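You operate a simulated robot arm through the tools that you are given. There is no shell and no other tool. Be economical: measure what you need, move in short steps, check, and stop when the job is done.

The job below is to be done with a simulated two-armed robot. You get a single attempt, and the scene is never put back.

Task
Wipe the dust off the sill, bring the blind to DOWN and shut its slats.
Fine: use the grey pad and put it back. What is to be rubbed or washed off counts as gone when no trace of it is left.

Only the result counts: the job must be done as asked and must still hold three seconds after the hand-in. Knocking over, shifting, dropping, spilling or breaking anything else fails it.

Robot
Two 7-joint arms with two-finger parallel grippers on one trunk, on a base that drives. Base frame: it is fixed to the floor where the robot stands at the start and does not move with it; the origin is under the middle of the robot, x ahead of it, y to its left, z up; the surface under the hand at the start is at about z = 980. Readings come in mm, rad, newtons and seconds.
The left shoulder is at the start at [50, 168, 1207], the right one opposite. With the tool pointing down near the work surface each hand reaches from about 200 to 660 mm from the robot's upright axis, wherever it stands, measured 20 degrees to its own side. Places, roughly: blind pull [500, -300, 1400]; blind wand [500, 400, 1400]; dust on the sill [500, 100, 1000]. Payload 1.57 kg a hand.
The tool frame of a hand sits at the grasp point between the pads (the TCP): z along the fingers, y along the line on which they close. The tips reach 30 mm beyond it. Largest opening 80 mm; finger width 17, thickness 12; the body of the gripper, 40 by 82 mm, starts 80 mm behind the TCP.
Orientation is that of the tool frame in the base frame, as a unit quaternion [w, x, y, z]. With the fingers straight down and closing along the base's y, the tool's x points along the base's -x, its y along +y and its z along -z.

Tools
- The arms move only by the tool apply_moves. It takes "left_moves", "right_moves" or both (then of equal length, played together; a hand with none holds still); each is a list of rows, each a list of 7 numbers: the turn, a rotation vector about the tool's x, y, z in rad, then the shift along the tool's x, y, z in mm, then the closure in counts, from 0 (fully open) to 255 (shut). In form: [[rx, ry, rz, dx, dy, dz, gripper], ...]. A call has 1 to 12 rows; each row is the pose to reach, as a shift and turn from the pose commanded when the call began, along the tool's axes at that moment. Rows are played at 5 a second. More than 50 mm and 0.15 rad between two rows, or a gripper value outside its range, and nothing of the call is played. Where a pose cannot be reached the arm comes as near as it can. A force on the tool above 50 N (or 10 N above the force at the start of the call, whichever is more), or a blocked arm, ends the call early, and 0.2 s more pass. The fingers move at their own pace (about 45 mm/s each) and stop on an object; they squeeze with about 25 N. The grip force told is the motor's: it shows also when the fingers shut on nothing. Time passes only in rows, and 0.2 s behind the last, so rows that repeat a pose let the fingers close. The reply holds the time, the measured pose of the TCP, the force on the tool along the base axes, the opening and the grip force, in the units named above and with some noise, with the torque about the TCP (base axes, N m) and any sound that the robot's microphone picked up.
- Cameras (640 x 400 px; columns grow to the right, rows downward): "scene" is now at [130.1, 10.6, 1432.8]; the picture's right is [0.11, -0.99, 0.00], its down [-0.45, -0.05, -0.89] and it looks along [0.89, 0.10, -0.45] (base axes); focal length 214 px, centre (320, 200). "left" rides on the left gripper at [72, 7, -122] in its tool frame; the picture's right is [-0.09, 1.00, 0.00], its down [-0.84, -0.08, -0.54] and it looks along [-0.54, -0.05, 0.84] (tool axes); focal length 238 px, centre (320, 200). "right" rides on the right gripper at [72, -7, -122] in its tool frame; the picture's right is [0.09, 1.00, 0.00], its down [-0.84, 0.08, -0.54] and it looks along [-0.54, 0.05, 0.84] (tool axes); focal length 238 px, centre (320, 200). There is no depth. A picture from a camera that has moved, and an enlarged one, comes with that camera's place and axes in the base frame and with its lens.
- grab_frame(camera): a new picture of that camera. The clock stands still meanwhile.
- move_column(by): slides the trunk up (or, below 0, down) by that many mm; the arms and the scene camera ride with it, the base frame stays. It gives what a move gives, with no picture.
- drive_base(legs): drives the robot by 1 to 6 legs, each [ahead, left, turn to the left] in mm, mm and rad, along the robot's own axes; the way and the turn of a leg run together, so that a leg with both is an arc; at most 1500 mm and 3.142 rad a leg. The arms and the cameras ride along, it lands a little off, and it stops where it bumps. It gives what a move gives.
- aim_head(pan, tilt): turns the head with the scene camera to pan (to the left, within 1.396 rad either way) and tilt (down, from -0.506 to 1.204), counted from straight ahead of the robot. It gives what a move gives.
- zoom(camera, box): a new picture of the part [left, top, right, bottom] of that camera's present view, enlarged. The clock stands still meanwhile.
- close_job(): hands the job in; it is judged then, once.

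Go step by step. Nothing tells you exact positions but the pictures and the camera data: compare them with the known pose of the tool, close in by small moves and look again before you grip or let go. The budget is 120 turns and 92 pictures, counting those below and the enlarged ones. Unless the task says otherwise, let go and move clear before handing in, and close with one line.

The tools are called after "Call:" as name(argument=value, ...) on one line, values as JSON. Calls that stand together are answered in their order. apply_moves: Moves the arms, as the interface text tells. Its arguments: {"type":"object","properties":{"left_moves":{"type":"array"},"right_moves":{"type":"array"}},"required":[]} The other tools are called the same way: move_column (by) slides the trunk up or down; drive_base (legs) drives the base; aim_head (pan, tilt) turns the head that bears the scene camera; grab_frame (camera) takes a picture; zoom (camera, box) takes an enlarged picture of a part of a camera's view; close_job () hands the job in.

At the start:

```text
t: 0.0
left_ee_pos: [296.5, 183.0, 1150.8]
left_orientation: [0.0, 0.0, 1.0, 0.0]
left_ft_force: [0.6, -0.6, -0.8]
left_wrist_torque: [-0.02, 0.01, 0.0]
left_width: 79.9
left_gripper_force: 0.0
right_ee_pos: [398.9, -98.2, 999.9]
right_orientation: [0.0, 0.0, 1.0, 0.0]
right_ft_force: [-0.1, 0.3, 0.3]
right_wrist_torque: [-0.03, 0.04, 0.03]
right_width: 79.9
right_gripper_force: 0.1
trunk travel left (down, up): [-375.0, 68.0]
robot x, y, heading: [-0.6, -2.1, 0.003]
head pan, tilt: [0.112, 0.469]
```

scene: 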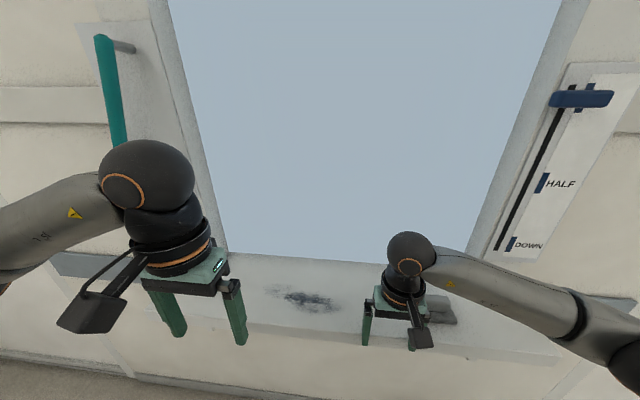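
right: 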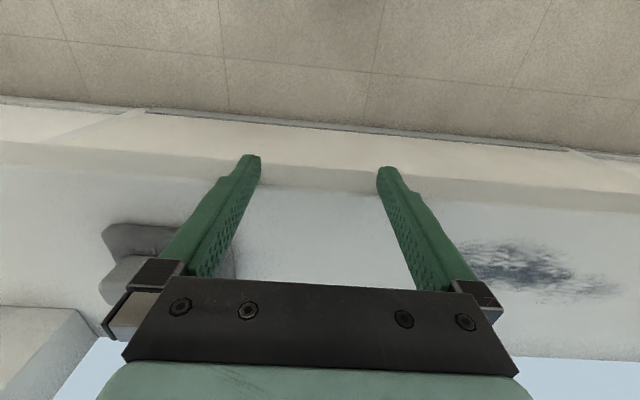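
left: 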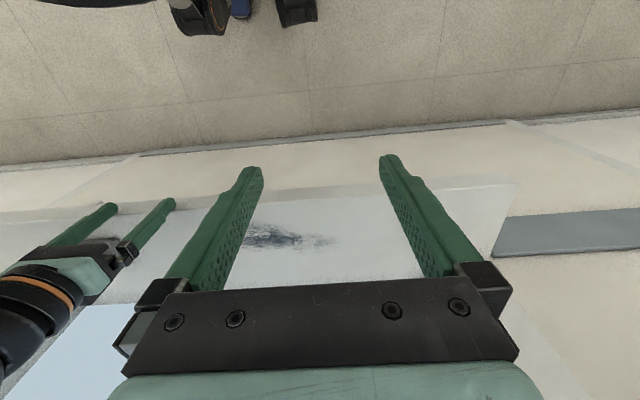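

I see the sill with a dust smudge in the middle, a grey pad to the right near the right gripper, the blue pull on its track at the right and the teal wand at the left. I zoom in for details first.

Call:
zoom(camera="scene", box=[460, 50, 640, 270])

Call:
zoom(camera="scene", box=[240, 240, 500, 370])

Call:
zoom(camera="scene", box=[50, 10, 230, 150])

```text
1.82 times, centred on (550, 160) of scene
camera zoom: at [130.1, 10.6, 1432.8], right [0.11, -0.99, 0.0], down [-0.45, -0.05, -0.89], along [0.89, 0.1, -0.45], focal length 390 px, centre (-98, 273)
```

zoom: 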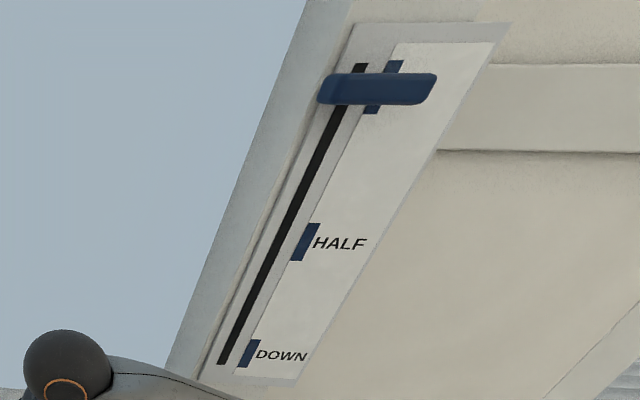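

```text
2.46 times, centred on (370, 305) of scene
camera zoom: at [130.1, 10.6, 1432.8], right [0.11, -0.99, 0.0], down [-0.45, -0.05, -0.89], along [0.89, 0.1, -0.45], focal length 528 px, centre (197, -58)
```

zoom: 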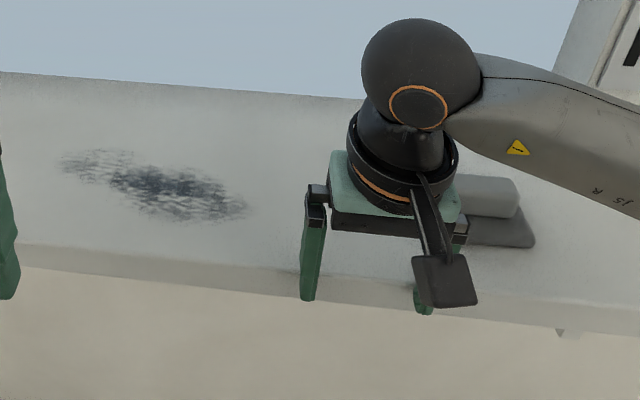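

```text
2.86 times, centred on (140, 80) of scene
camera zoom: at [130.1, 10.6, 1432.8], right [0.11, -0.99, 0.0], down [-0.45, -0.05, -0.89], along [0.89, 0.1, -0.45], focal length 613 px, centre (834, 543)
```

zoom: 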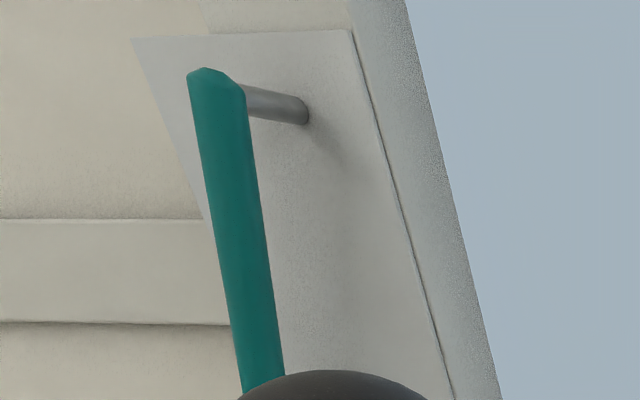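

The pad (flat base with a handle block) is at about [475, -215]. I raise the right hand and move it to the side to view the pad from above.

Call:
apply_moves(right_moves=[[0, 0, 0, 0, 0, -45, 0], [0, 0, 0, 0, 0, -90, 0], [0, 0, 0, 0, -40, -120, 0], [0, 0, 0, 0, -80, -140, 0], [0, 0, 0, 0, -115, -140, 0], [0, 0, 0, 0, -115, -140, 0]])

Call:
grab_frame(camera="right")

Call:
grab_frame(camera="scene")

```text
t: 1.4
left_ee_pos: [296.1, 182.7, 1150.7]
left_orientation: [0.0, -0.001, 1.0, 0.0]
left_ft_force: [0.2, -0.2, -0.2]
left_wrist_torque: [-0.02, -0.02, -0.02]
left_width: 80.0
left_gripper_force: 0.1
right_ee_pos: [402.5, -214.0, 1141.9]
right_orientation: [0.0, -0.001, 1.0, 0.001]
right_ft_force: [0.6, -0.2, 0.3]
right_wrist_torque: [-0.01, 0.02, 0.01]
right_width: 80.1
right_gripper_force: 0.1
trunk travel left (down, up): [-375.0, 68.0]
robot x, y, heading: [-1.3, -1.6, -0.001]
head pan, tilt: [0.112, 0.469]
```

```text
85 pictures are left
camera right: at [331.3, -221.6, 1263.8], right [-0.09, 1.0, 0.0], down [0.84, 0.08, 0.54], along [0.54, 0.05, -0.84], focal length 238 px, centre (320, 200)
```

right: 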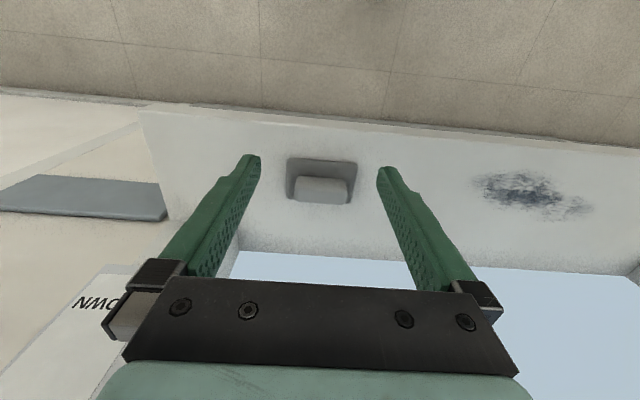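

```text
84 pictures are left
camera scene: at [130.2, 11.0, 1432.8], right [0.11, -0.99, 0.0], down [-0.45, -0.05, -0.89], along [0.89, 0.1, -0.45], focal length 214 px, centre (320, 200)
```

scene: 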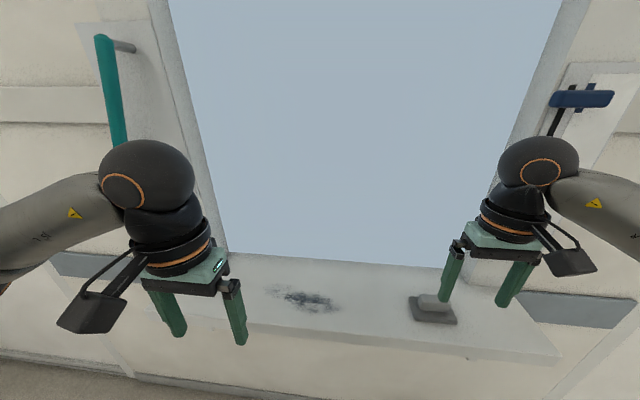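

Call:
zoom(camera="scene", box=[250, 260, 490, 370])

Call:
zoom(camera="right", box=[260, 130, 420, 230])

Call:
zoom(camera="right", box=[440, 120, 640, 245])

```text
2.67 times, centred on (370, 315) of scene
camera zoom: at [130.2, 11.0, 1432.8], right [0.11, -0.99, 0.0], down [-0.45, -0.05, -0.89], along [0.89, 0.1, -0.45], focal length 572 px, centre (187, -107)
```

zoom: 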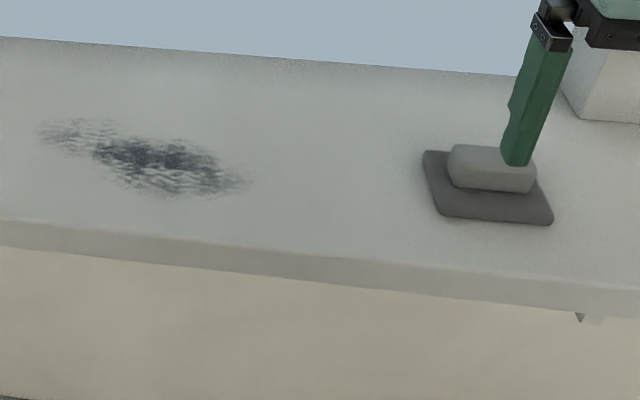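

```text
4.00 times, centred on (340, 180) of right
camera zoom: at [331.3, -221.6, 1263.8], right [-0.09, 1.0, 0.0], down [0.84, 0.08, 0.54], along [0.54, 0.05, -0.84], focal length 953 px, centre (240, 280)
```

zoom: 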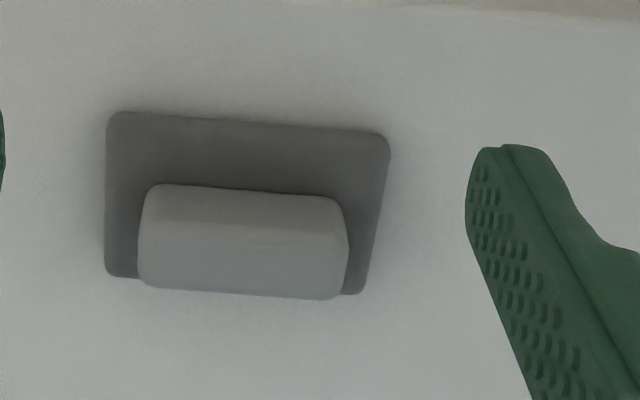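

```text
3.20 times, centred on (540, 182) of right
camera zoom: at [331.3, -221.6, 1263.8], right [-0.09, 1.0, 0.0], down [0.84, 0.08, 0.54], along [0.54, 0.05, -0.84], focal length 763 px, centre (-384, 256)
```

zoom: 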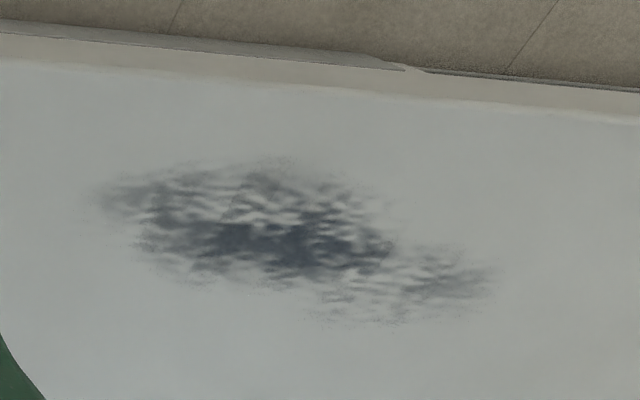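

Pad base spans about x 450–510, y −252…−163, its handle is centred at about [482, −207], top about z 1015. The dust covers about x 440–520, y −10…200. I shift the base 120 mm left so the right hand can serve both places without crossing the left arm.

Call:
drive_base(legs=[[0, 120, 0]])

```text
t: 3.1
left_ee_pos: [294.9, 302.7, 1150.1]
left_orientation: [0.0, 0.0, 1.0, 0.0]
left_ft_force: [0.4, -0.4, 0.9]
left_wrist_torque: [0.01, 0.01, 0.02]
left_width: 80.1
left_gripper_force: 0.0
right_ee_pos: [402.7, -94.9, 1141.1]
right_orientation: [0.0, 0.0, 1.0, 0.0]
right_ft_force: [0.5, 0.4, 0.5]
right_wrist_torque: [0.01, -0.01, 0.01]
right_width: 80.1
right_gripper_force: 0.1
trunk travel left (down, up): [-375.0, 68.0]
robot x, y, heading: [2.4, 120.4, 0.001]
head pan, tilt: [0.112, 0.469]
```

Call:
apply_moves(right_moves=[[0, 0, 0, -25, -37, 0, 0], [0, 0, 0, -52, -75, 0, 0], [0, 0, 0, -79, -112, 20, 0], [0, 0, 0, -79, -112, 45, 0], [0, 0, 0, -79, -112, 65, 0], [0, 0, 0, -79, -112, 65, 0]])

Call:
grab_frame(camera="right")

Call:
zoom(camera="scene", box=[350, 200, 590, 350])

```text
t: 4.5
left_ee_pos: [294.5, 301.7, 1149.4]
left_orientation: [0.0, -0.001, 1.0, 0.0]
left_ft_force: [-0.1, 0.4, -0.3]
left_wrist_torque: [0.01, 0.0, -0.02]
left_width: 80.2
left_gripper_force: 0.0
right_ee_pos: [484.3, -205.6, 1076.4]
right_orientation: [0.0, -0.001, 1.0, 0.0]
right_ft_force: [-0.1, 0.2, 0.1]
right_wrist_torque: [-0.02, -0.02, -0.01]
right_width: 79.8
right_gripper_force: 0.1
trunk travel left (down, up): [-375.0, 68.0]
robot x, y, heading: [1.9, 117.7, 0.001]
head pan, tilt: [0.112, 0.469]
```

```text
80 pictures are left
camera right: at [412.5, -212.9, 1198.4], right [-0.09, 1.0, 0.0], down [0.84, 0.08, 0.54], along [0.54, 0.05, -0.84], focal length 238 px, centre (320, 200)
```

right: 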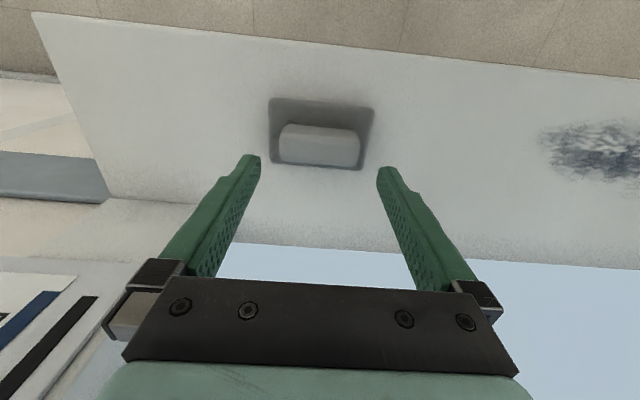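

```text
2.67 times, centred on (470, 275) of scene
camera zoom: at [129.9, 129.8, 1432.9], right [0.11, -0.99, 0.0], down [-0.45, -0.05, -0.89], along [0.89, 0.1, -0.45], focal length 572 px, centre (-80, 0)
```

zoom: 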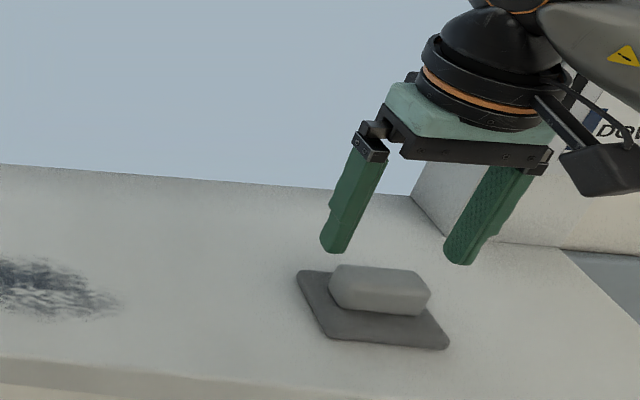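

Call:
apply_moves(right_moves=[[0, 0, 0, 1, 0, 15, 0], [0, 0, 0, 1, 0, 30, 0], [0, 0, 0, 1, 0, 42, 0], [0, 0, 0, 1, 0, 42, 0]])

Call:
grab_frame(camera="right")

Call:
zoom(camera="scene", box=[400, 250, 560, 350])

```text
t: 5.5
left_ee_pos: [295.9, 301.6, 1150.1]
left_orientation: [-0.001, -0.001, 1.0, -0.001]
left_ft_force: [0.0, 0.2, -0.2]
left_wrist_torque: [0.01, 0.0, -0.03]
left_width: 79.8
left_gripper_force: 0.0
right_ee_pos: [480.2, -205.7, 1035.9]
right_orientation: [-0.001, -0.001, 1.0, 0.0]
right_ft_force: [-0.4, -0.1, -0.6]
right_wrist_torque: [0.01, 0.0, -0.02]
right_width: 79.9
right_gripper_force: 0.1
trunk travel left (down, up): [-375.0, 68.0]
robot x, y, heading: [-0.0, 117.5, -0.002]
head pan, tilt: [0.112, 0.469]
```

```text
78 pictures are left
camera right: at [409.6, -213.2, 1157.6], right [-0.09, 1.0, 0.0], down [0.84, 0.08, 0.54], along [0.54, 0.05, -0.84], focal length 238 px, centre (320, 200)
```

right: 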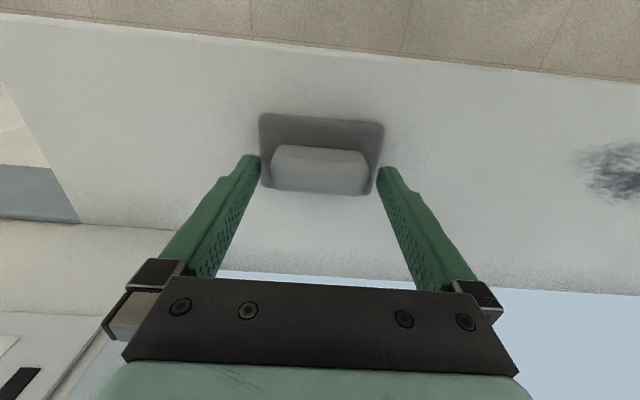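

```text
4.00 times, centred on (480, 300) of scene
camera zoom: at [130.0, 129.7, 1432.8], right [0.11, -0.99, 0.0], down [-0.45, -0.05, -0.89], along [0.89, 0.1, -0.45], focal length 858 px, centre (-320, -200)
```

zoom: 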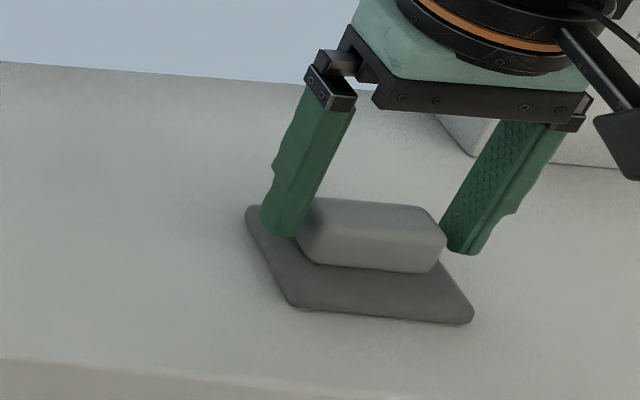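

Fingers straddle the handle well. Down 11 mm more, then close.

Call:
apply_moves(right_moves=[[0, 0, 0, 0, 0, 6, 0], [0, 0, 0, 0, 0, 11, 0], [0, 0, 0, 0, 0, 11, 120], [0, 0, 0, 0, 0, 11, 255], [0, 0, 0, 0, 0, 11, 255], [0, 0, 0, 0, 0, 11, 255]])

Call:
grab_frame(camera="right")

```text
t: 6.9
left_ee_pos: [295.1, 302.2, 1149.5]
left_orientation: [0.0, -0.001, 1.0, 0.0]
left_ft_force: [-0.1, -0.1, -0.2]
left_wrist_torque: [-0.02, 0.01, -0.03]
left_width: 79.8
left_gripper_force: 0.0
right_ee_pos: [480.6, -207.7, 1024.1]
right_orientation: [0.001, -0.001, 1.0, 0.0]
right_ft_force: [1.8, -0.3, 4.6]
right_wrist_torque: [-0.01, 0.07, -0.02]
right_width: 62.0
right_gripper_force: 24.6
trunk travel left (down, up): [-375.0, 68.0]
robot x, y, heading: [0.3, 119.3, 0.003]
head pan, tilt: [0.112, 0.469]
```

```text
76 pictures are left
camera right: at [409.7, -213.8, 1145.7], right [-0.09, 1.0, 0.0], down [0.84, 0.08, 0.54], along [0.54, 0.05, -0.84], focal length 238 px, centre (320, 200)
```

right: 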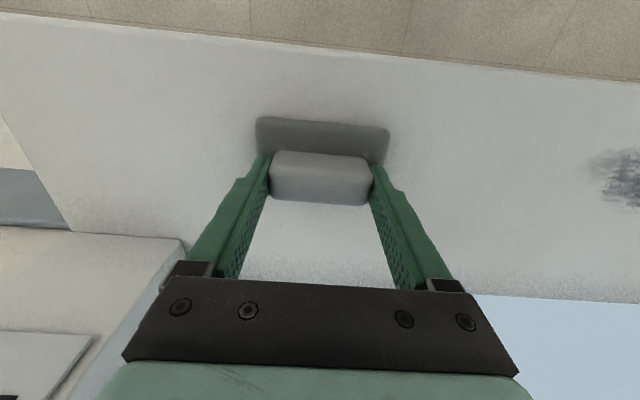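

Pad gripped (62 mm). I lift it slightly and carry it to the near right end of the dust.

Call:
apply_moves(right_moves=[[0, 0, 0, 0, 0, -12, 255], [0, 0, 0, 0, 0, -25, 255], [0, 0, 0, 5, 45, -25, 255], [0, 0, 0, 10, 90, -25, 255], [0, 0, 0, 15, 135, -25, 255], [0, 0, 0, 20, 165, -25, 255], [0, 0, 0, 20, 187, -25, 255], [0, 0, 0, 20, 187, -12, 255], [0, 0, 0, 20, 187, -4, 255], [0, 0, 0, 20, 187, -4, 255]])

Call:
grab_frame(camera="right")

Call:
grab_frame(camera="scene")

```text
t: 9.1
left_ee_pos: [295.2, 301.6, 1150.6]
left_orientation: [-0.001, -0.001, 1.0, 0.0]
left_ft_force: [-0.2, -0.5, -0.1]
left_wrist_torque: [0.01, 0.0, 0.0]
left_width: 79.9
left_gripper_force: 0.0
right_ee_pos: [460.4, -19.6, 1026.8]
right_orientation: [0.0, -0.001, 1.0, 0.0]
right_ft_force: [0.0, -0.3, 0.4]
right_wrist_torque: [0.0, -0.01, -0.01]
right_width: 62.0
right_gripper_force: 25.1
trunk travel left (down, up): [-375.0, 68.0]
robot x, y, heading: [0.7, 120.0, -0.0]
head pan, tilt: [0.112, 0.469]
```

```text
75 pictures are left
camera right: at [389.2, -27.1, 1148.7], right [-0.09, 1.0, 0.0], down [0.84, 0.08, 0.54], along [0.54, 0.05, -0.84], focal length 238 px, centre (320, 200)
```

right: 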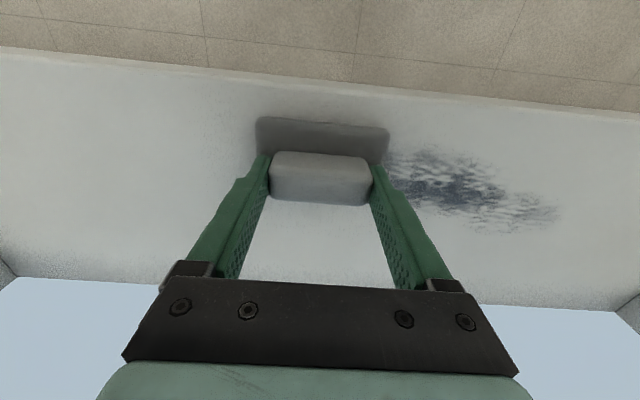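

```text
74 pictures are left
camera scene: at [130.0, 129.6, 1432.8], right [0.11, -0.99, 0.0], down [-0.45, -0.05, -0.89], along [0.89, 0.1, -0.45], focal length 214 px, centre (320, 200)
```

scene: 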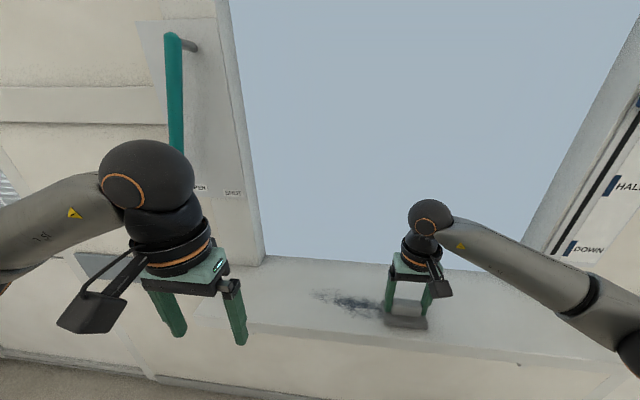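

I press down gently to measure the contact force.

Call:
apply_moves(right_moves=[[0, 0, 0, 0, 0, 4, 255], [0, 0, 0, 0, 0, 7, 255], [0, 0, 0, 0, 0, 7, 255]])

```text
t: 9.9
left_ee_pos: [294.2, 302.6, 1151.0]
left_orientation: [0.0, -0.001, 1.0, 0.0]
left_ft_force: [0.3, 0.1, -0.6]
left_wrist_torque: [0.0, 0.0, 0.01]
left_width: 79.8
left_gripper_force: 0.1
right_ee_pos: [461.0, -19.9, 1023.8]
right_orientation: [0.002, -0.001, 1.0, 0.0]
right_ft_force: [2.3, -1.7, 27.3]
right_wrist_torque: [-0.33, 0.59, 0.08]
right_width: 62.2
right_gripper_force: 24.4
trunk travel left (down, up): [-375.0, 68.0]
robot x, y, heading: [0.8, 121.9, 0.002]
head pan, tilt: [0.112, 0.469]
```

Contact gives 27 N; I ease off 2 mm and wipe along y at x≈460.

Call:
apply_moves(right_moves=[[0, 0, 0, 0, 0, -2, 255], [0, 0, 0, 0, 22, -2, 255], [0, 0, 0, 0, 44, -2, 255], [0, 0, 0, 0, 66, -2, 255], [0, 0, 0, 0, 88, -2, 255], [0, 0, 0, 0, 110, -2, 255], [0, 0, 0, 0, 132, -2, 255], [0, 0, 0, 0, 154, -2, 255], [0, 0, 0, 0, 176, -2, 255], [0, 0, 0, 0, 198, -2, 255], [0, 0, 0, 0, 215, -2, 255], [0, 0, 0, 0, 215, -2, 255]])

Call:
grab_frame(camera="scene")

```text
t: 12.5
left_ee_pos: [294.9, 302.2, 1150.5]
left_orientation: [0.0, -0.001, 1.0, 0.0]
left_ft_force: [0.2, -0.8, -0.1]
left_wrist_torque: [0.01, -0.01, -0.01]
left_width: 79.9
left_gripper_force: 0.1
right_ee_pos: [458.9, 195.7, 1023.0]
right_orientation: [0.0, -0.001, 1.0, -0.001]
right_ft_force: [-0.2, -1.4, 7.5]
right_wrist_torque: [-0.16, -0.14, -0.07]
right_width: 62.0
right_gripper_force: 24.9
trunk travel left (down, up): [-375.0, 68.0]
robot x, y, heading: [0.6, 119.0, 0.0]
head pan, tilt: [0.112, 0.469]
```

```text
73 pictures are left
camera scene: at [129.2, 129.3, 1432.9], right [0.11, -0.99, 0.0], down [-0.45, -0.05, -0.89], along [0.89, 0.1, -0.45], focal length 214 px, centre (320, 200)
```

scene: 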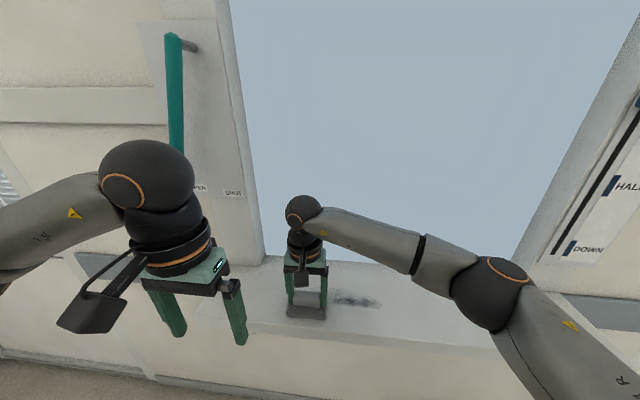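

The near half is coming off. Now back along x≈500 with slightly more pressure.

Call:
apply_moves(right_moves=[[0, 0, 0, -20, 0, 1.5, 255], [0, 0, 0, -40, 0, 1.5, 255], [0, 0, 0, -40, -22, 1.5, 255], [0, 0, 0, -40, -44, 1.5, 255], [0, 0, 0, -40, -66, 1.5, 255], [0, 0, 0, -40, -88, 1.5, 255], [0, 0, 0, -40, -110, 1.5, 255], [0, 0, 0, -40, -132, 1.5, 255], [0, 0, 0, -40, -154, 1.5, 255], [0, 0, 0, -40, -176, 1.5, 255], [0, 0, 0, -40, -198, 1.5, 255], [0, 0, 0, -40, -220, 1.5, 255]])

Call:
grab_frame(camera="right")

Call:
zoom(camera="scene", box=[250, 240, 470, 360])

```text
t: 15.1
left_ee_pos: [294.4, 302.4, 1150.5]
left_orientation: [0.001, -0.001, 1.0, 0.001]
left_ft_force: [0.2, -0.7, 0.0]
left_wrist_torque: [-0.02, 0.01, 0.01]
left_width: 80.1
left_gripper_force: 0.1
right_ee_pos: [502.1, -23.4, 1023.5]
right_orientation: [0.0, -0.001, 1.0, -0.002]
right_ft_force: [-0.4, 2.4, 12.0]
right_wrist_torque: [0.48, -0.27, 0.03]
right_width: 62.0
right_gripper_force: 25.2
trunk travel left (down, up): [-375.0, 68.0]
robot x, y, heading: [-3.5, 118.6, -0.001]
head pan, tilt: [0.112, 0.469]
```

```text
72 pictures are left
camera right: at [430.3, -30.3, 1145.5], right [-0.09, 1.0, 0.0], down [0.84, 0.08, 0.54], along [0.54, 0.05, -0.84], focal length 238 px, centre (320, 200)
```

right: 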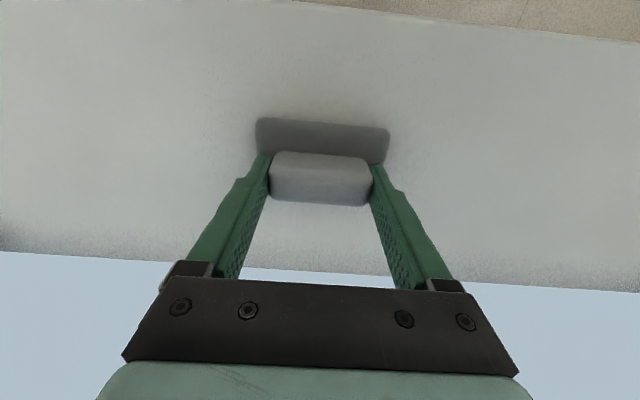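

```text
2.91 times, centred on (360, 300) of scene
camera zoom: at [128.7, 130.2, 1433.0], right [0.11, -0.99, 0.0], down [-0.45, -0.05, -0.89], along [0.89, 0.1, -0.45], focal length 624 px, centre (204, -91)
```

zoom: 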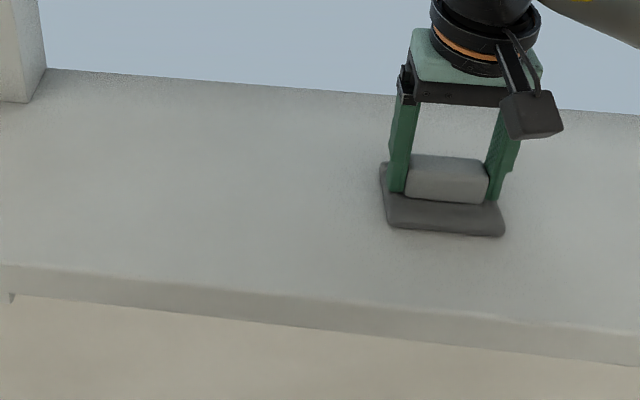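

Looks clean; for safety I make one more overlapping pass in each direction.

Call:
apply_moves(right_moves=[[0, 0, 0, 20, 0, 1, 255], [0, 0, 0, 20, 22, 1, 255], [0, 0, 0, 20, 44, 1, 255], [0, 0, 0, 20, 66, 1, 255], [0, 0, 0, 20, 88, 1, 255], [0, 0, 0, 20, 110, 1, 255], [0, 0, 0, 20, 132, 1, 255], [0, 0, 0, 20, 154, 1, 255], [0, 0, 0, 20, 176, 1, 255], [0, 0, 0, 20, 198, 1, 255], [0, 0, 0, 20, 215, 1, 255]])

Call:
apply_moves(right_moves=[[0, 0, 0, 15, 0, 0.5, 255], [0, 0, 0, 30, 0, 0.5, 255], [0, 0, 0, 30, -22, 0.5, 255], [0, 0, 0, 30, -44, 0.5, 255], [0, 0, 0, 30, -66, 0.5, 255], [0, 0, 0, 30, -88, 0.5, 255], [0, 0, 0, 30, -110, 0.5, 255], [0, 0, 0, 30, -132, 0.5, 255], [0, 0, 0, 30, -154, 0.5, 255], [0, 0, 0, 30, -176, 0.5, 255], [0, 0, 0, 30, -198, 0.5, 255], [0, 0, 0, 30, -215, 0.5, 255]])

```text
t: 17.5
left_ee_pos: [294.3, 299.9, 1151.7]
left_orientation: [0.001, -0.002, 1.0, 0.001]
left_ft_force: [0.0, 0.2, -0.4]
left_wrist_torque: [0.01, 0.01, -0.02]
left_width: 79.8
left_gripper_force: 0.2
right_ee_pos: [478.5, 187.5, 1023.7]
right_orientation: [0.003, -0.001, 1.0, 0.001]
right_ft_force: [1.0, -13.6, 36.0]
right_wrist_torque: [-0.46, 0.27, 0.12]
right_width: 62.2
right_gripper_force: 24.6
trunk travel left (down, up): [-375.0, 68.0]
robot x, y, heading: [2.2, 115.9, 0.002]
head pan, tilt: [0.112, 0.469]
```

```text
t: 20.1
left_ee_pos: [293.3, 303.4, 1150.1]
left_orientation: [0.001, -0.001, 1.0, -0.001]
left_ft_force: [0.5, 0.1, 0.7]
left_wrist_torque: [-0.03, 0.0, 0.01]
left_width: 80.0
left_gripper_force: 0.0
right_ee_pos: [450.7, -21.5, 1023.8]
right_orientation: [0.004, -0.001, 1.0, 0.001]
right_ft_force: [0.7, 11.4, 31.6]
right_wrist_torque: [0.02, 0.4, -0.19]
right_width: 62.1
right_gripper_force: 25.1
trunk travel left (down, up): [-375.0, 68.0]
robot x, y, heading: [1.7, 118.9, 0.002]
head pan, tilt: [0.112, 0.469]
```

I lift and carry the pad back to its original place at TCP [481, −207].

Call:
apply_moves(right_moves=[[0, 0, 0, 0, 0, -15, 255], [0, 0, 0, 0, 0, -30, 255], [0, 0, 0, -8, -45, -30, 255], [0, 0, 0, -15, -90, -30, 255], [0, 0, 0, -23, -135, -30, 255], [0, 0, 0, -30, -165, -30, 255], [0, 0, 0, -30, -185, -30, 255], [0, 0, 0, -30, -185, -30, 255]])

Call:
zoom(camera="scene", box=[230, 240, 490, 360])

Call:
grab_frame(camera="right")

```text
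t: 21.9
left_ee_pos: [295.8, 302.0, 1150.7]
left_orientation: [-0.001, 0.0, 1.0, -0.001]
left_ft_force: [0.4, -0.3, -0.6]
left_wrist_torque: [0.01, 0.0, 0.03]
left_width: 80.2
left_gripper_force: 0.1
right_ee_pos: [479.1, -210.1, 1049.2]
right_orientation: [0.001, -0.001, 1.0, 0.0]
right_ft_force: [-0.9, -0.7, -0.7]
right_wrist_torque: [0.0, 0.0, -0.01]
right_width: 62.1
right_gripper_force: 24.7
trunk travel left (down, up): [-375.0, 68.0]
robot x, y, heading: [0.9, 120.3, 0.006]
head pan, tilt: [0.112, 0.469]
```

```text
2.46 times, centred on (360, 300) of scene
camera zoom: at [130.1, 129.8, 1432.8], right [0.11, -0.99, 0.0], down [-0.45, -0.05, -0.89], along [0.89, 0.1, -0.45], focal length 528 px, centre (222, -46)
```

zoom: 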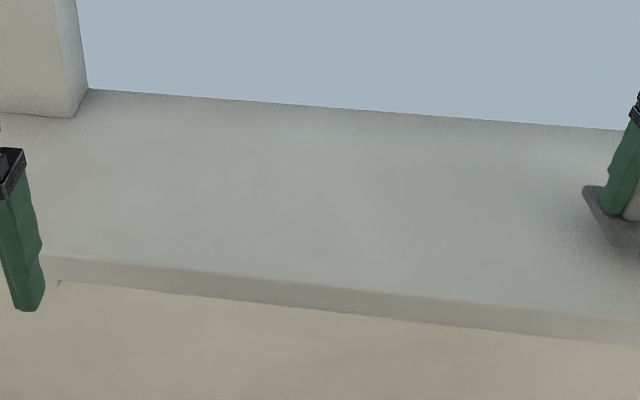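

```text
69 pictures are left
camera right: at [408.6, -217.2, 1171.6], right [-0.09, 1.0, 0.0], down [0.84, 0.08, 0.54], along [0.54, 0.05, -0.84], focal length 238 px, centre (320, 200)
```

right: 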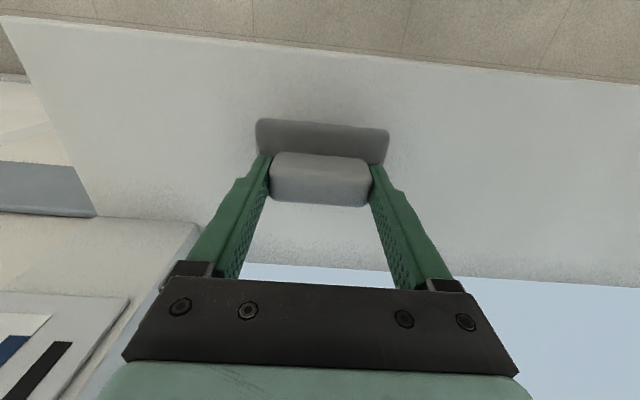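

The sill is clean. I set the pad down, open, and rise.

Call:
apply_moves(right_moves=[[0, 0, 0, -2, 2, 15, 255], [0, 0, 0, -2, 2, 24, 255], [0, 0, 0, -2, 2, 26, 255], [0, 0, 0, -2, 2, 26, 255]])

Call:
apply_moves(right_moves=[[0, 0, 0, 0, 0, 0, 0], [0, 0, 0, 0, 0, 0, 0], [0, 0, 0, 0, 0, 0, 0], [0, 0, 0, 0, 0, -15, 0], [0, 0, 0, 0, 0, -45, 0], [0, 0, 0, 0, 0, -90, 0]])

Call:
grab_frame(camera="right")

```text
t: 22.9
left_ee_pos: [294.7, 301.4, 1150.4]
left_orientation: [0.0, -0.001, 1.0, 0.001]
left_ft_force: [-0.2, 0.7, 0.4]
left_wrist_torque: [0.0, 0.03, 0.0]
left_width: 80.0
left_gripper_force: 0.1
right_ee_pos: [483.1, -207.7, 1025.5]
right_orientation: [0.001, 0.0, 1.0, 0.0]
right_ft_force: [0.1, -1.2, 3.1]
right_wrist_torque: [-0.08, -0.06, 0.01]
right_width: 62.1
right_gripper_force: 24.4
trunk travel left (down, up): [-375.0, 68.0]
robot x, y, heading: [1.3, 118.3, 0.003]
head pan, tilt: [0.112, 0.469]
```

```text
t: 24.3
left_ee_pos: [295.2, 302.7, 1148.9]
left_orientation: [0.0, -0.001, 1.0, 0.0]
left_ft_force: [-0.6, 0.1, 0.0]
left_wrist_torque: [-0.01, -0.03, -0.02]
left_width: 79.9
left_gripper_force: 0.0
right_ee_pos: [483.4, -205.2, 1114.8]
right_orientation: [0.0, -0.001, 1.0, 0.001]
right_ft_force: [-0.1, -0.1, -0.2]
right_wrist_torque: [0.0, -0.04, 0.0]
right_width: 80.0
right_gripper_force: 0.1
trunk travel left (down, up): [-375.0, 68.0]
robot x, y, heading: [-3.4, 120.5, 0.008]
head pan, tilt: [0.112, 0.469]
```

```text
68 pictures are left
camera right: at [412.6, -212.8, 1237.4], right [-0.09, 1.0, 0.0], down [0.84, 0.08, 0.54], along [0.54, 0.05, -0.84], focal length 238 px, centre (320, 200)
```

right: 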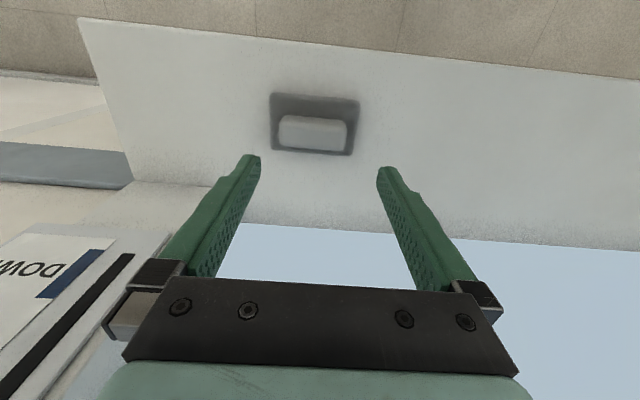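

Pad is back in place. Next the pull: I estimate its bar at about [510, −325, 1425] with the plate at x≈560 and the DOWN tick at z≈1126. I drive back right and then turn the right hand to point forward.

Call:
apply_moves(right_moves=[[0, 0, 0, 20, 0, -20, 0], [0, 0, 0, 50, 0, -40, 0], [0, 0, 0, 90, 0, -60, 0], [0, 0, 0, 90, 0, -60, 0]])

Call:
drive_base(legs=[[0, -170, 0]])

Call:
apply_moves(right_moves=[[0, -0.13, 0, 0, 0, -5, 0], [0, -0.26, 0, 0, 0, -10, 0], [0, -0.39, 0, 0, 0, -20, 0], [0, -0.52, 0, 0, 0, -30, 0], [0, -0.65, 0, 0, 0, -40, 0], [0, -0.78, 0, 0, 0, -50, 0], [0, -0.91, 0, 0, 0, -60, 0], [0, -1.04, 0, 0, 0, -70, 0], [0, -1.17, 0, 0, 0, -80, 0], [0, -1.3, 0, 0, 0, -90, 0], [0, -1.43, 0, 0, 0, -100, 0], [0, -1.571, 0, 0, 0, -110, 0]])

Call:
grab_frame(camera="scene")

```text
t: 25.3
left_ee_pos: [295.8, 302.2, 1150.0]
left_orientation: [0.0, -0.001, 1.0, 0.0]
left_ft_force: [0.5, 0.7, -0.1]
left_wrist_torque: [0.0, -0.01, -0.03]
left_width: 80.1
left_gripper_force: 0.0
right_ee_pos: [392.0, -209.6, 1177.6]
right_orientation: [-0.002, -0.001, 1.0, 0.0]
right_ft_force: [-0.5, 0.7, -0.4]
right_wrist_torque: [-0.01, 0.01, 0.0]
right_width: 80.1
right_gripper_force: 0.0
trunk travel left (down, up): [-375.0, 68.0]
robot x, y, heading: [-2.8, 118.3, -0.0]
head pan, tilt: [0.112, 0.469]
```

```text
t: 27.4
left_ee_pos: [295.4, 133.4, 1149.3]
left_orientation: [0.0, 0.001, 1.0, 0.001]
left_ft_force: [0.3, -0.8, 0.3]
left_wrist_torque: [-0.02, -0.02, 0.01]
left_width: 79.7
left_gripper_force: 0.0
right_ee_pos: [390.3, -379.1, 1177.8]
right_orientation: [-0.001, 0.001, 1.0, 0.0]
right_ft_force: [0.3, 0.3, -0.1]
right_wrist_torque: [0.02, -0.01, 0.03]
right_width: 80.0
right_gripper_force: 0.1
trunk travel left (down, up): [-375.0, 68.0]
robot x, y, heading: [2.9, -51.9, -0.003]
head pan, tilt: [0.112, 0.469]
```

```text
t: 30.0
left_ee_pos: [295.7, 132.5, 1151.0]
left_orientation: [0.0, 0.001, 1.0, 0.0]
left_ft_force: [0.3, -0.9, -0.2]
left_wrist_torque: [0.03, -0.01, 0.01]
left_width: 80.0
left_gripper_force: 0.1
right_ee_pos: [417.3, -398.1, 1302.2]
right_orientation: [0.707, 0.001, 0.707, 0.0]
right_ft_force: [0.7, 0.0, 0.3]
right_wrist_torque: [0.02, -0.06, -0.02]
right_width: 79.9
right_gripper_force: 0.1
right hand out of reach, approached as far as the arm can: row 10, 11, 12
trunk travel left (down, up): [-375.0, 68.0]
robot x, y, heading: [-2.2, -50.3, -0.002]
head pan, tilt: [0.112, 0.469]
```

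```text
67 pictures are left
camera scene: at [130.1, -38.6, 1432.8], right [0.11, -0.99, 0.0], down [-0.45, -0.05, -0.89], along [0.89, 0.1, -0.45], focal length 214 px, centre (320, 200)
```

scene: 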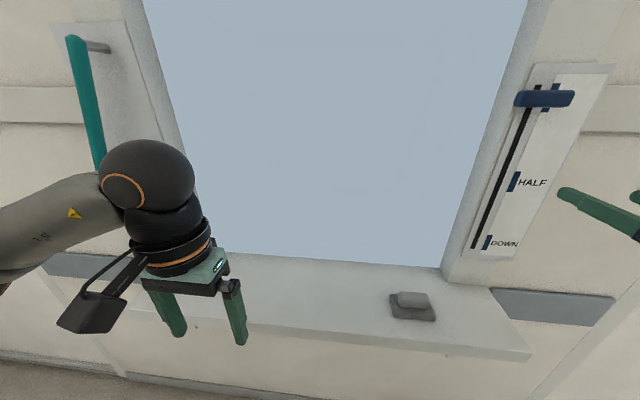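

The forward-pointing pose is cramped; I back the base up 160 mm and look toward the pull.

Call:
drive_base(legs=[[-160, 0, 0]])

Call:
aim_head(pan=-0.4, tilt=0.2)

Call:
apply_moves(right_moves=[[0, 0, 0.13, 0, 0, 0, 0], [0, 0, 0.26, 0, 0, 0, 0], [0, 0, 0.39, 0, 0, 0, 0], [0, 0, 0.52, 0, 0, 0, 0], [0, 0, 0.65, 0, 0, 0, 0], [0, 0, 0.78, 0, 0, 0, 0], [0, 0, 0.91, 0, 0, 0, 0], [0, 0, 1.04, 0, 0, 0, 0], [0, 0, 1.17, 0, 0, 0, 0], [0, 0, 1.3, 0, 0, 0, 0], [0, 0, 1.43, 0, 0, 0, 0], [0, 0, 1.571, 0, 0, 0, 0]])

Call:
grab_frame(camera="scene")

Call:
grab_frame(camera="right")

```text
t: 31.4
left_ee_pos: [133.5, 132.3, 1150.6]
left_orientation: [0.0, 0.002, 1.0, -0.001]
left_ft_force: [-0.5, 0.0, 0.3]
left_wrist_torque: [-0.03, -0.03, 0.03]
left_width: 79.9
left_gripper_force: 0.0
right_ee_pos: [251.8, -399.8, 1303.7]
right_orientation: [0.707, 0.0, 0.707, 0.0]
right_ft_force: [-0.8, -0.1, -0.2]
right_wrist_torque: [-0.01, -0.01, 0.0]
right_width: 80.3
right_gripper_force: 0.0
trunk travel left (down, up): [-375.0, 68.0]
robot x, y, heading: [-163.9, -47.4, -0.003]
head pan, tilt: [0.112, 0.469]
```

```text
t: 32.4
left_ee_pos: [133.9, 133.0, 1149.3]
left_orientation: [0.0, 0.004, 1.0, 0.001]
left_ft_force: [-0.2, 0.9, 0.5]
left_wrist_torque: [-0.03, -0.01, 0.0]
left_width: 80.1
left_gripper_force: 0.1
right_ee_pos: [252.2, -398.0, 1302.1]
right_orientation: [0.707, 0.001, 0.708, -0.001]
right_ft_force: [-0.2, -0.9, 0.2]
right_wrist_torque: [-0.02, 0.0, 0.0]
right_width: 79.9
right_gripper_force: 0.2
trunk travel left (down, up): [-375.0, 68.0]
robot x, y, heading: [-161.7, -48.4, -0.007]
head pan, tilt: [-0.4, 0.201]
```

```text
t: 35.0
left_ee_pos: [133.7, 132.5, 1150.0]
left_orientation: [0.0, 0.002, 1.0, 0.0]
left_ft_force: [0.6, -0.4, 0.1]
left_wrist_torque: [0.01, -0.02, 0.06]
left_width: 80.1
left_gripper_force: 0.1
right_ee_pos: [252.8, -399.7, 1302.6]
right_orientation: [0.499, 0.503, 0.499, 0.499]
right_ft_force: [0.1, -0.6, 0.5]
right_wrist_torque: [0.01, 0.0, 0.0]
right_width: 80.0
right_gripper_force: 0.0
trunk travel left (down, up): [-375.0, 68.0]
robot x, y, heading: [-165.3, -45.1, -0.003]
head pan, tilt: [-0.4, 0.201]
```

```text
66 pictures are left
camera scene: at [-38.7, -84.6, 1457.8], right [-0.39, -0.92, 0.0], down [-0.18, 0.08, -0.98], along [0.9, -0.39, -0.2], focal length 214 px, centre (320, 200)
```

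scene: 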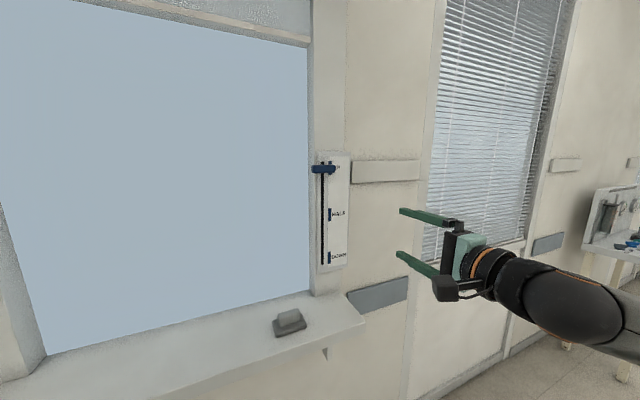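

```text
65 pictures are left
camera right: at [131.4, -327.1, 1296.7], right [0.0, 0.09, 1.0], down [-0.54, -0.84, 0.08], along [0.84, -0.54, 0.05], focal length 238 px, centre (320, 200)
```

right: 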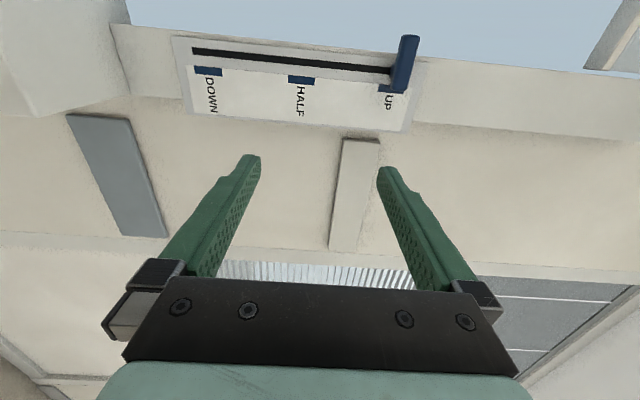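

Call:
zoom(camera="scene", box=[280, 140, 400, 280])

Call:
zoom(camera="right", box=[170, 20, 430, 140])

```text
2.86 times, centred on (340, 210) of scene
camera zoom: at [-38.7, -84.6, 1457.8], right [-0.39, -0.92, 0.0], down [-0.18, 0.08, -0.98], along [0.9, -0.39, -0.2], focal length 613 px, centre (263, 171)
```

zoom: 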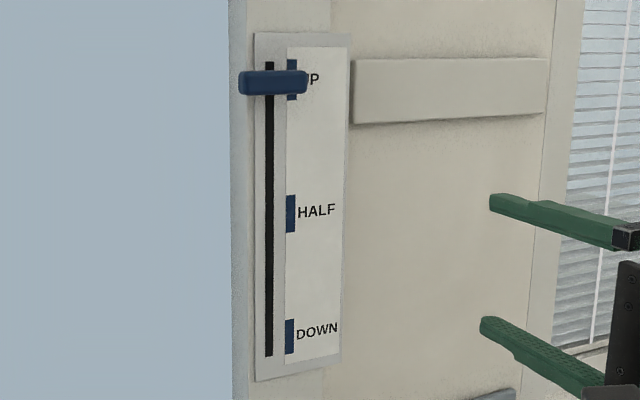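

```text
2.46 times, centred on (300, 80) of right
camera zoom: at [131.4, -327.1, 1296.7], right [0.0, 0.09, 1.0], down [-0.54, -0.84, 0.08], along [0.84, -0.54, 0.05], focal length 587 px, centre (369, 495)
```

zoom: 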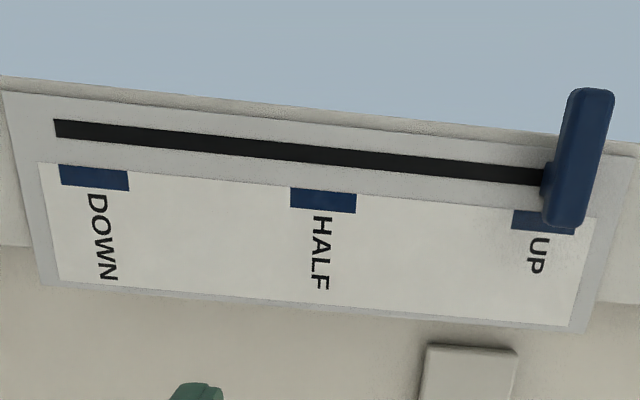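

Triangulation: bar centre ≈ [512, −335, 1419], plate x≈554, tick heights ≈1416/1271/1126. I bring the hand in front of the bar.

Call:
apply_moves(right_moves=[[0, 0, 0, 15, 30, 0, 0], [0, 0, 0, 30, 60, 10, 0], [0, 0, 0, 45, 90, 30, 0], [0, 0, 0, 60, 117, 60, 0], [0, 0, 0, 60, 117, 95, 0], [0, 0, 0, 60, 117, 130, 0], [0, 0, 0, 60, 117, 165, 0], [0, 0, 0, 60, 117, 177, 0], [0, 0, 0, 60, 117, 177, 0]])

Call:
grab_frame(camera="right")

Call:
zoom(camera="scene", box=[270, 110, 430, 290])

```text
t: 37.0
left_ee_pos: [133.5, 132.8, 1149.8]
left_orientation: [0.001, 0.002, 1.0, 0.0]
left_ft_force: [-0.8, 0.0, 0.1]
left_wrist_torque: [0.0, -0.01, -0.02]
left_width: 80.1
left_gripper_force: 0.0
right_ee_pos: [429.8, -340.4, 1420.5]
right_orientation: [0.501, 0.501, 0.5, 0.499]
right_ft_force: [-0.1, 0.6, 0.2]
right_wrist_torque: [0.0, 0.02, -0.01]
right_width: 80.1
right_gripper_force: 0.0
trunk travel left (down, up): [-375.0, 68.0]
robot x, y, heading: [-163.6, -48.6, -0.01]
head pan, tilt: [-0.4, 0.201]
```

```text
62 pictures are left
camera right: at [308.2, -267.7, 1413.7], right [0.0, 0.09, 1.0], down [-0.54, -0.83, 0.08], along [0.84, -0.54, 0.05], focal length 238 px, centre (320, 200)
```

right: 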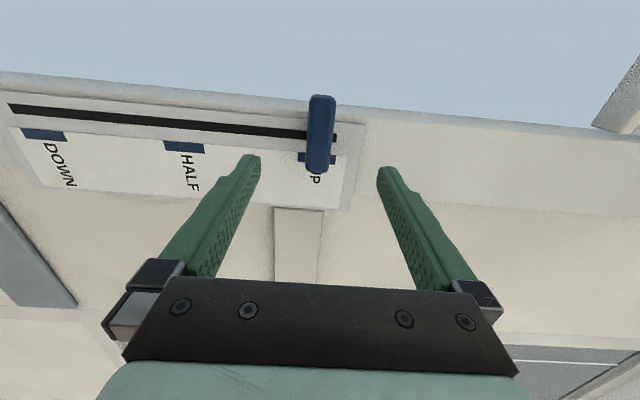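

```text
2.22 times, centred on (350, 200) of scene
camera zoom: at [-38.7, -84.6, 1457.8], right [-0.39, -0.92, 0.0], down [-0.18, 0.08, -0.98], along [0.9, -0.39, -0.2], focal length 477 px, centre (253, 200)
```

zoom: 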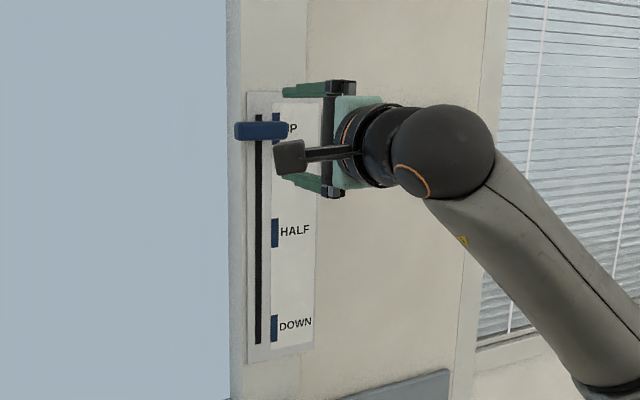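

The bar lies midway between the fingers. I advance 75 mm and close.

Call:
apply_moves(right_moves=[[0, 0, 0, 2, -1, 25, 0], [0, 0, 0, 4, -1, 50, 0], [0, 0, 0, 4, -1, 65, 0], [0, 0, 0, 4, -1, 74, 0], [0, 0, 0, 4, -1, 74, 0]])

Call:
grab_frame(camera="right")

```text
t: 38.2
left_ee_pos: [133.4, 132.0, 1149.9]
left_orientation: [0.0, 0.002, 1.0, 0.0]
left_ft_force: [-0.4, 0.1, 0.7]
left_wrist_torque: [0.01, 0.01, 0.02]
left_width: 79.9
left_gripper_force: 0.0
right_ee_pos: [504.8, -337.7, 1419.9]
right_orientation: [0.501, 0.501, 0.499, 0.499]
right_ft_force: [-0.9, 0.0, -0.5]
right_wrist_torque: [-0.02, -0.03, 0.03]
right_width: 80.2
right_gripper_force: 0.1
trunk travel left (down, up): [-375.0, 68.0]
robot x, y, heading: [-165.0, -50.8, -0.002]
head pan, tilt: [-0.4, 0.201]
```

```text
60 pictures are left
camera right: at [383.5, -264.9, 1413.0], right [0.0, 0.09, 1.0], down [-0.54, -0.83, 0.08], along [0.84, -0.54, 0.05], focal length 238 px, centre (320, 200)
```

right: 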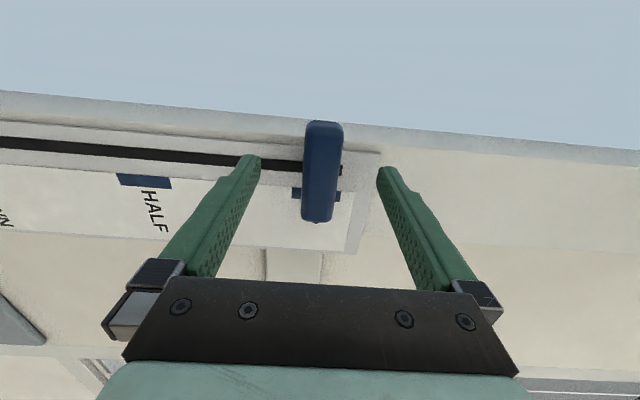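

Call:
apply_moves(right_moves=[[0, 0, 0, 0, 0, 0, 120], [0, 0, 0, 0, 0, 0, 255], [0, 0, 0, 0, 0, 0, 255], [0, 0, 0, 0, 0, 0, 255], [0, 0, 0, 0, 0, 0, 255], [0, 0, 0, 0, 0, 0, 255]])

Call:
grab_frame(camera="right")

```text
t: 39.6
left_ee_pos: [132.3, 132.9, 1149.8]
left_orientation: [0.0, 0.002, 1.0, 0.0]
left_ft_force: [-0.3, 0.1, -0.1]
left_wrist_torque: [0.02, 0.01, 0.01]
left_width: 79.9
left_gripper_force: 0.0
right_ee_pos: [504.8, -335.9, 1419.4]
right_orientation: [0.501, 0.502, 0.498, 0.499]
right_ft_force: [2.7, -0.9, 2.3]
right_wrist_torque: [0.01, -0.1, 0.17]
right_width: 24.0
right_gripper_force: 35.7
trunk travel left (down, up): [-375.0, 68.0]
robot x, y, heading: [-160.6, -50.8, -0.008]
head pan, tilt: [-0.4, 0.201]
```

```text
59 pictures are left
camera right: at [383.3, -264.7, 1413.1], right [0.0, 0.09, 1.0], down [-0.54, -0.84, 0.08], along [0.84, -0.54, 0.05], focal length 238 px, centre (320, 200)
```

right: 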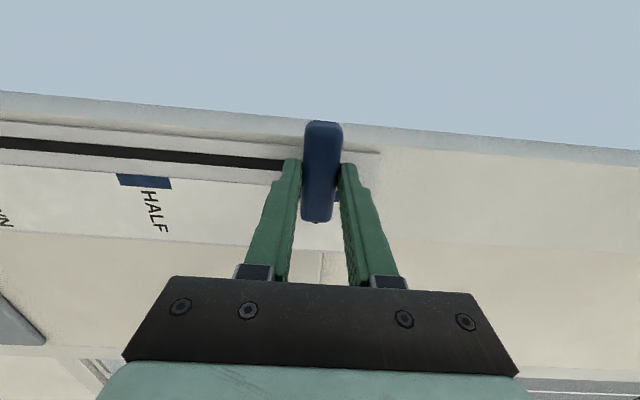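

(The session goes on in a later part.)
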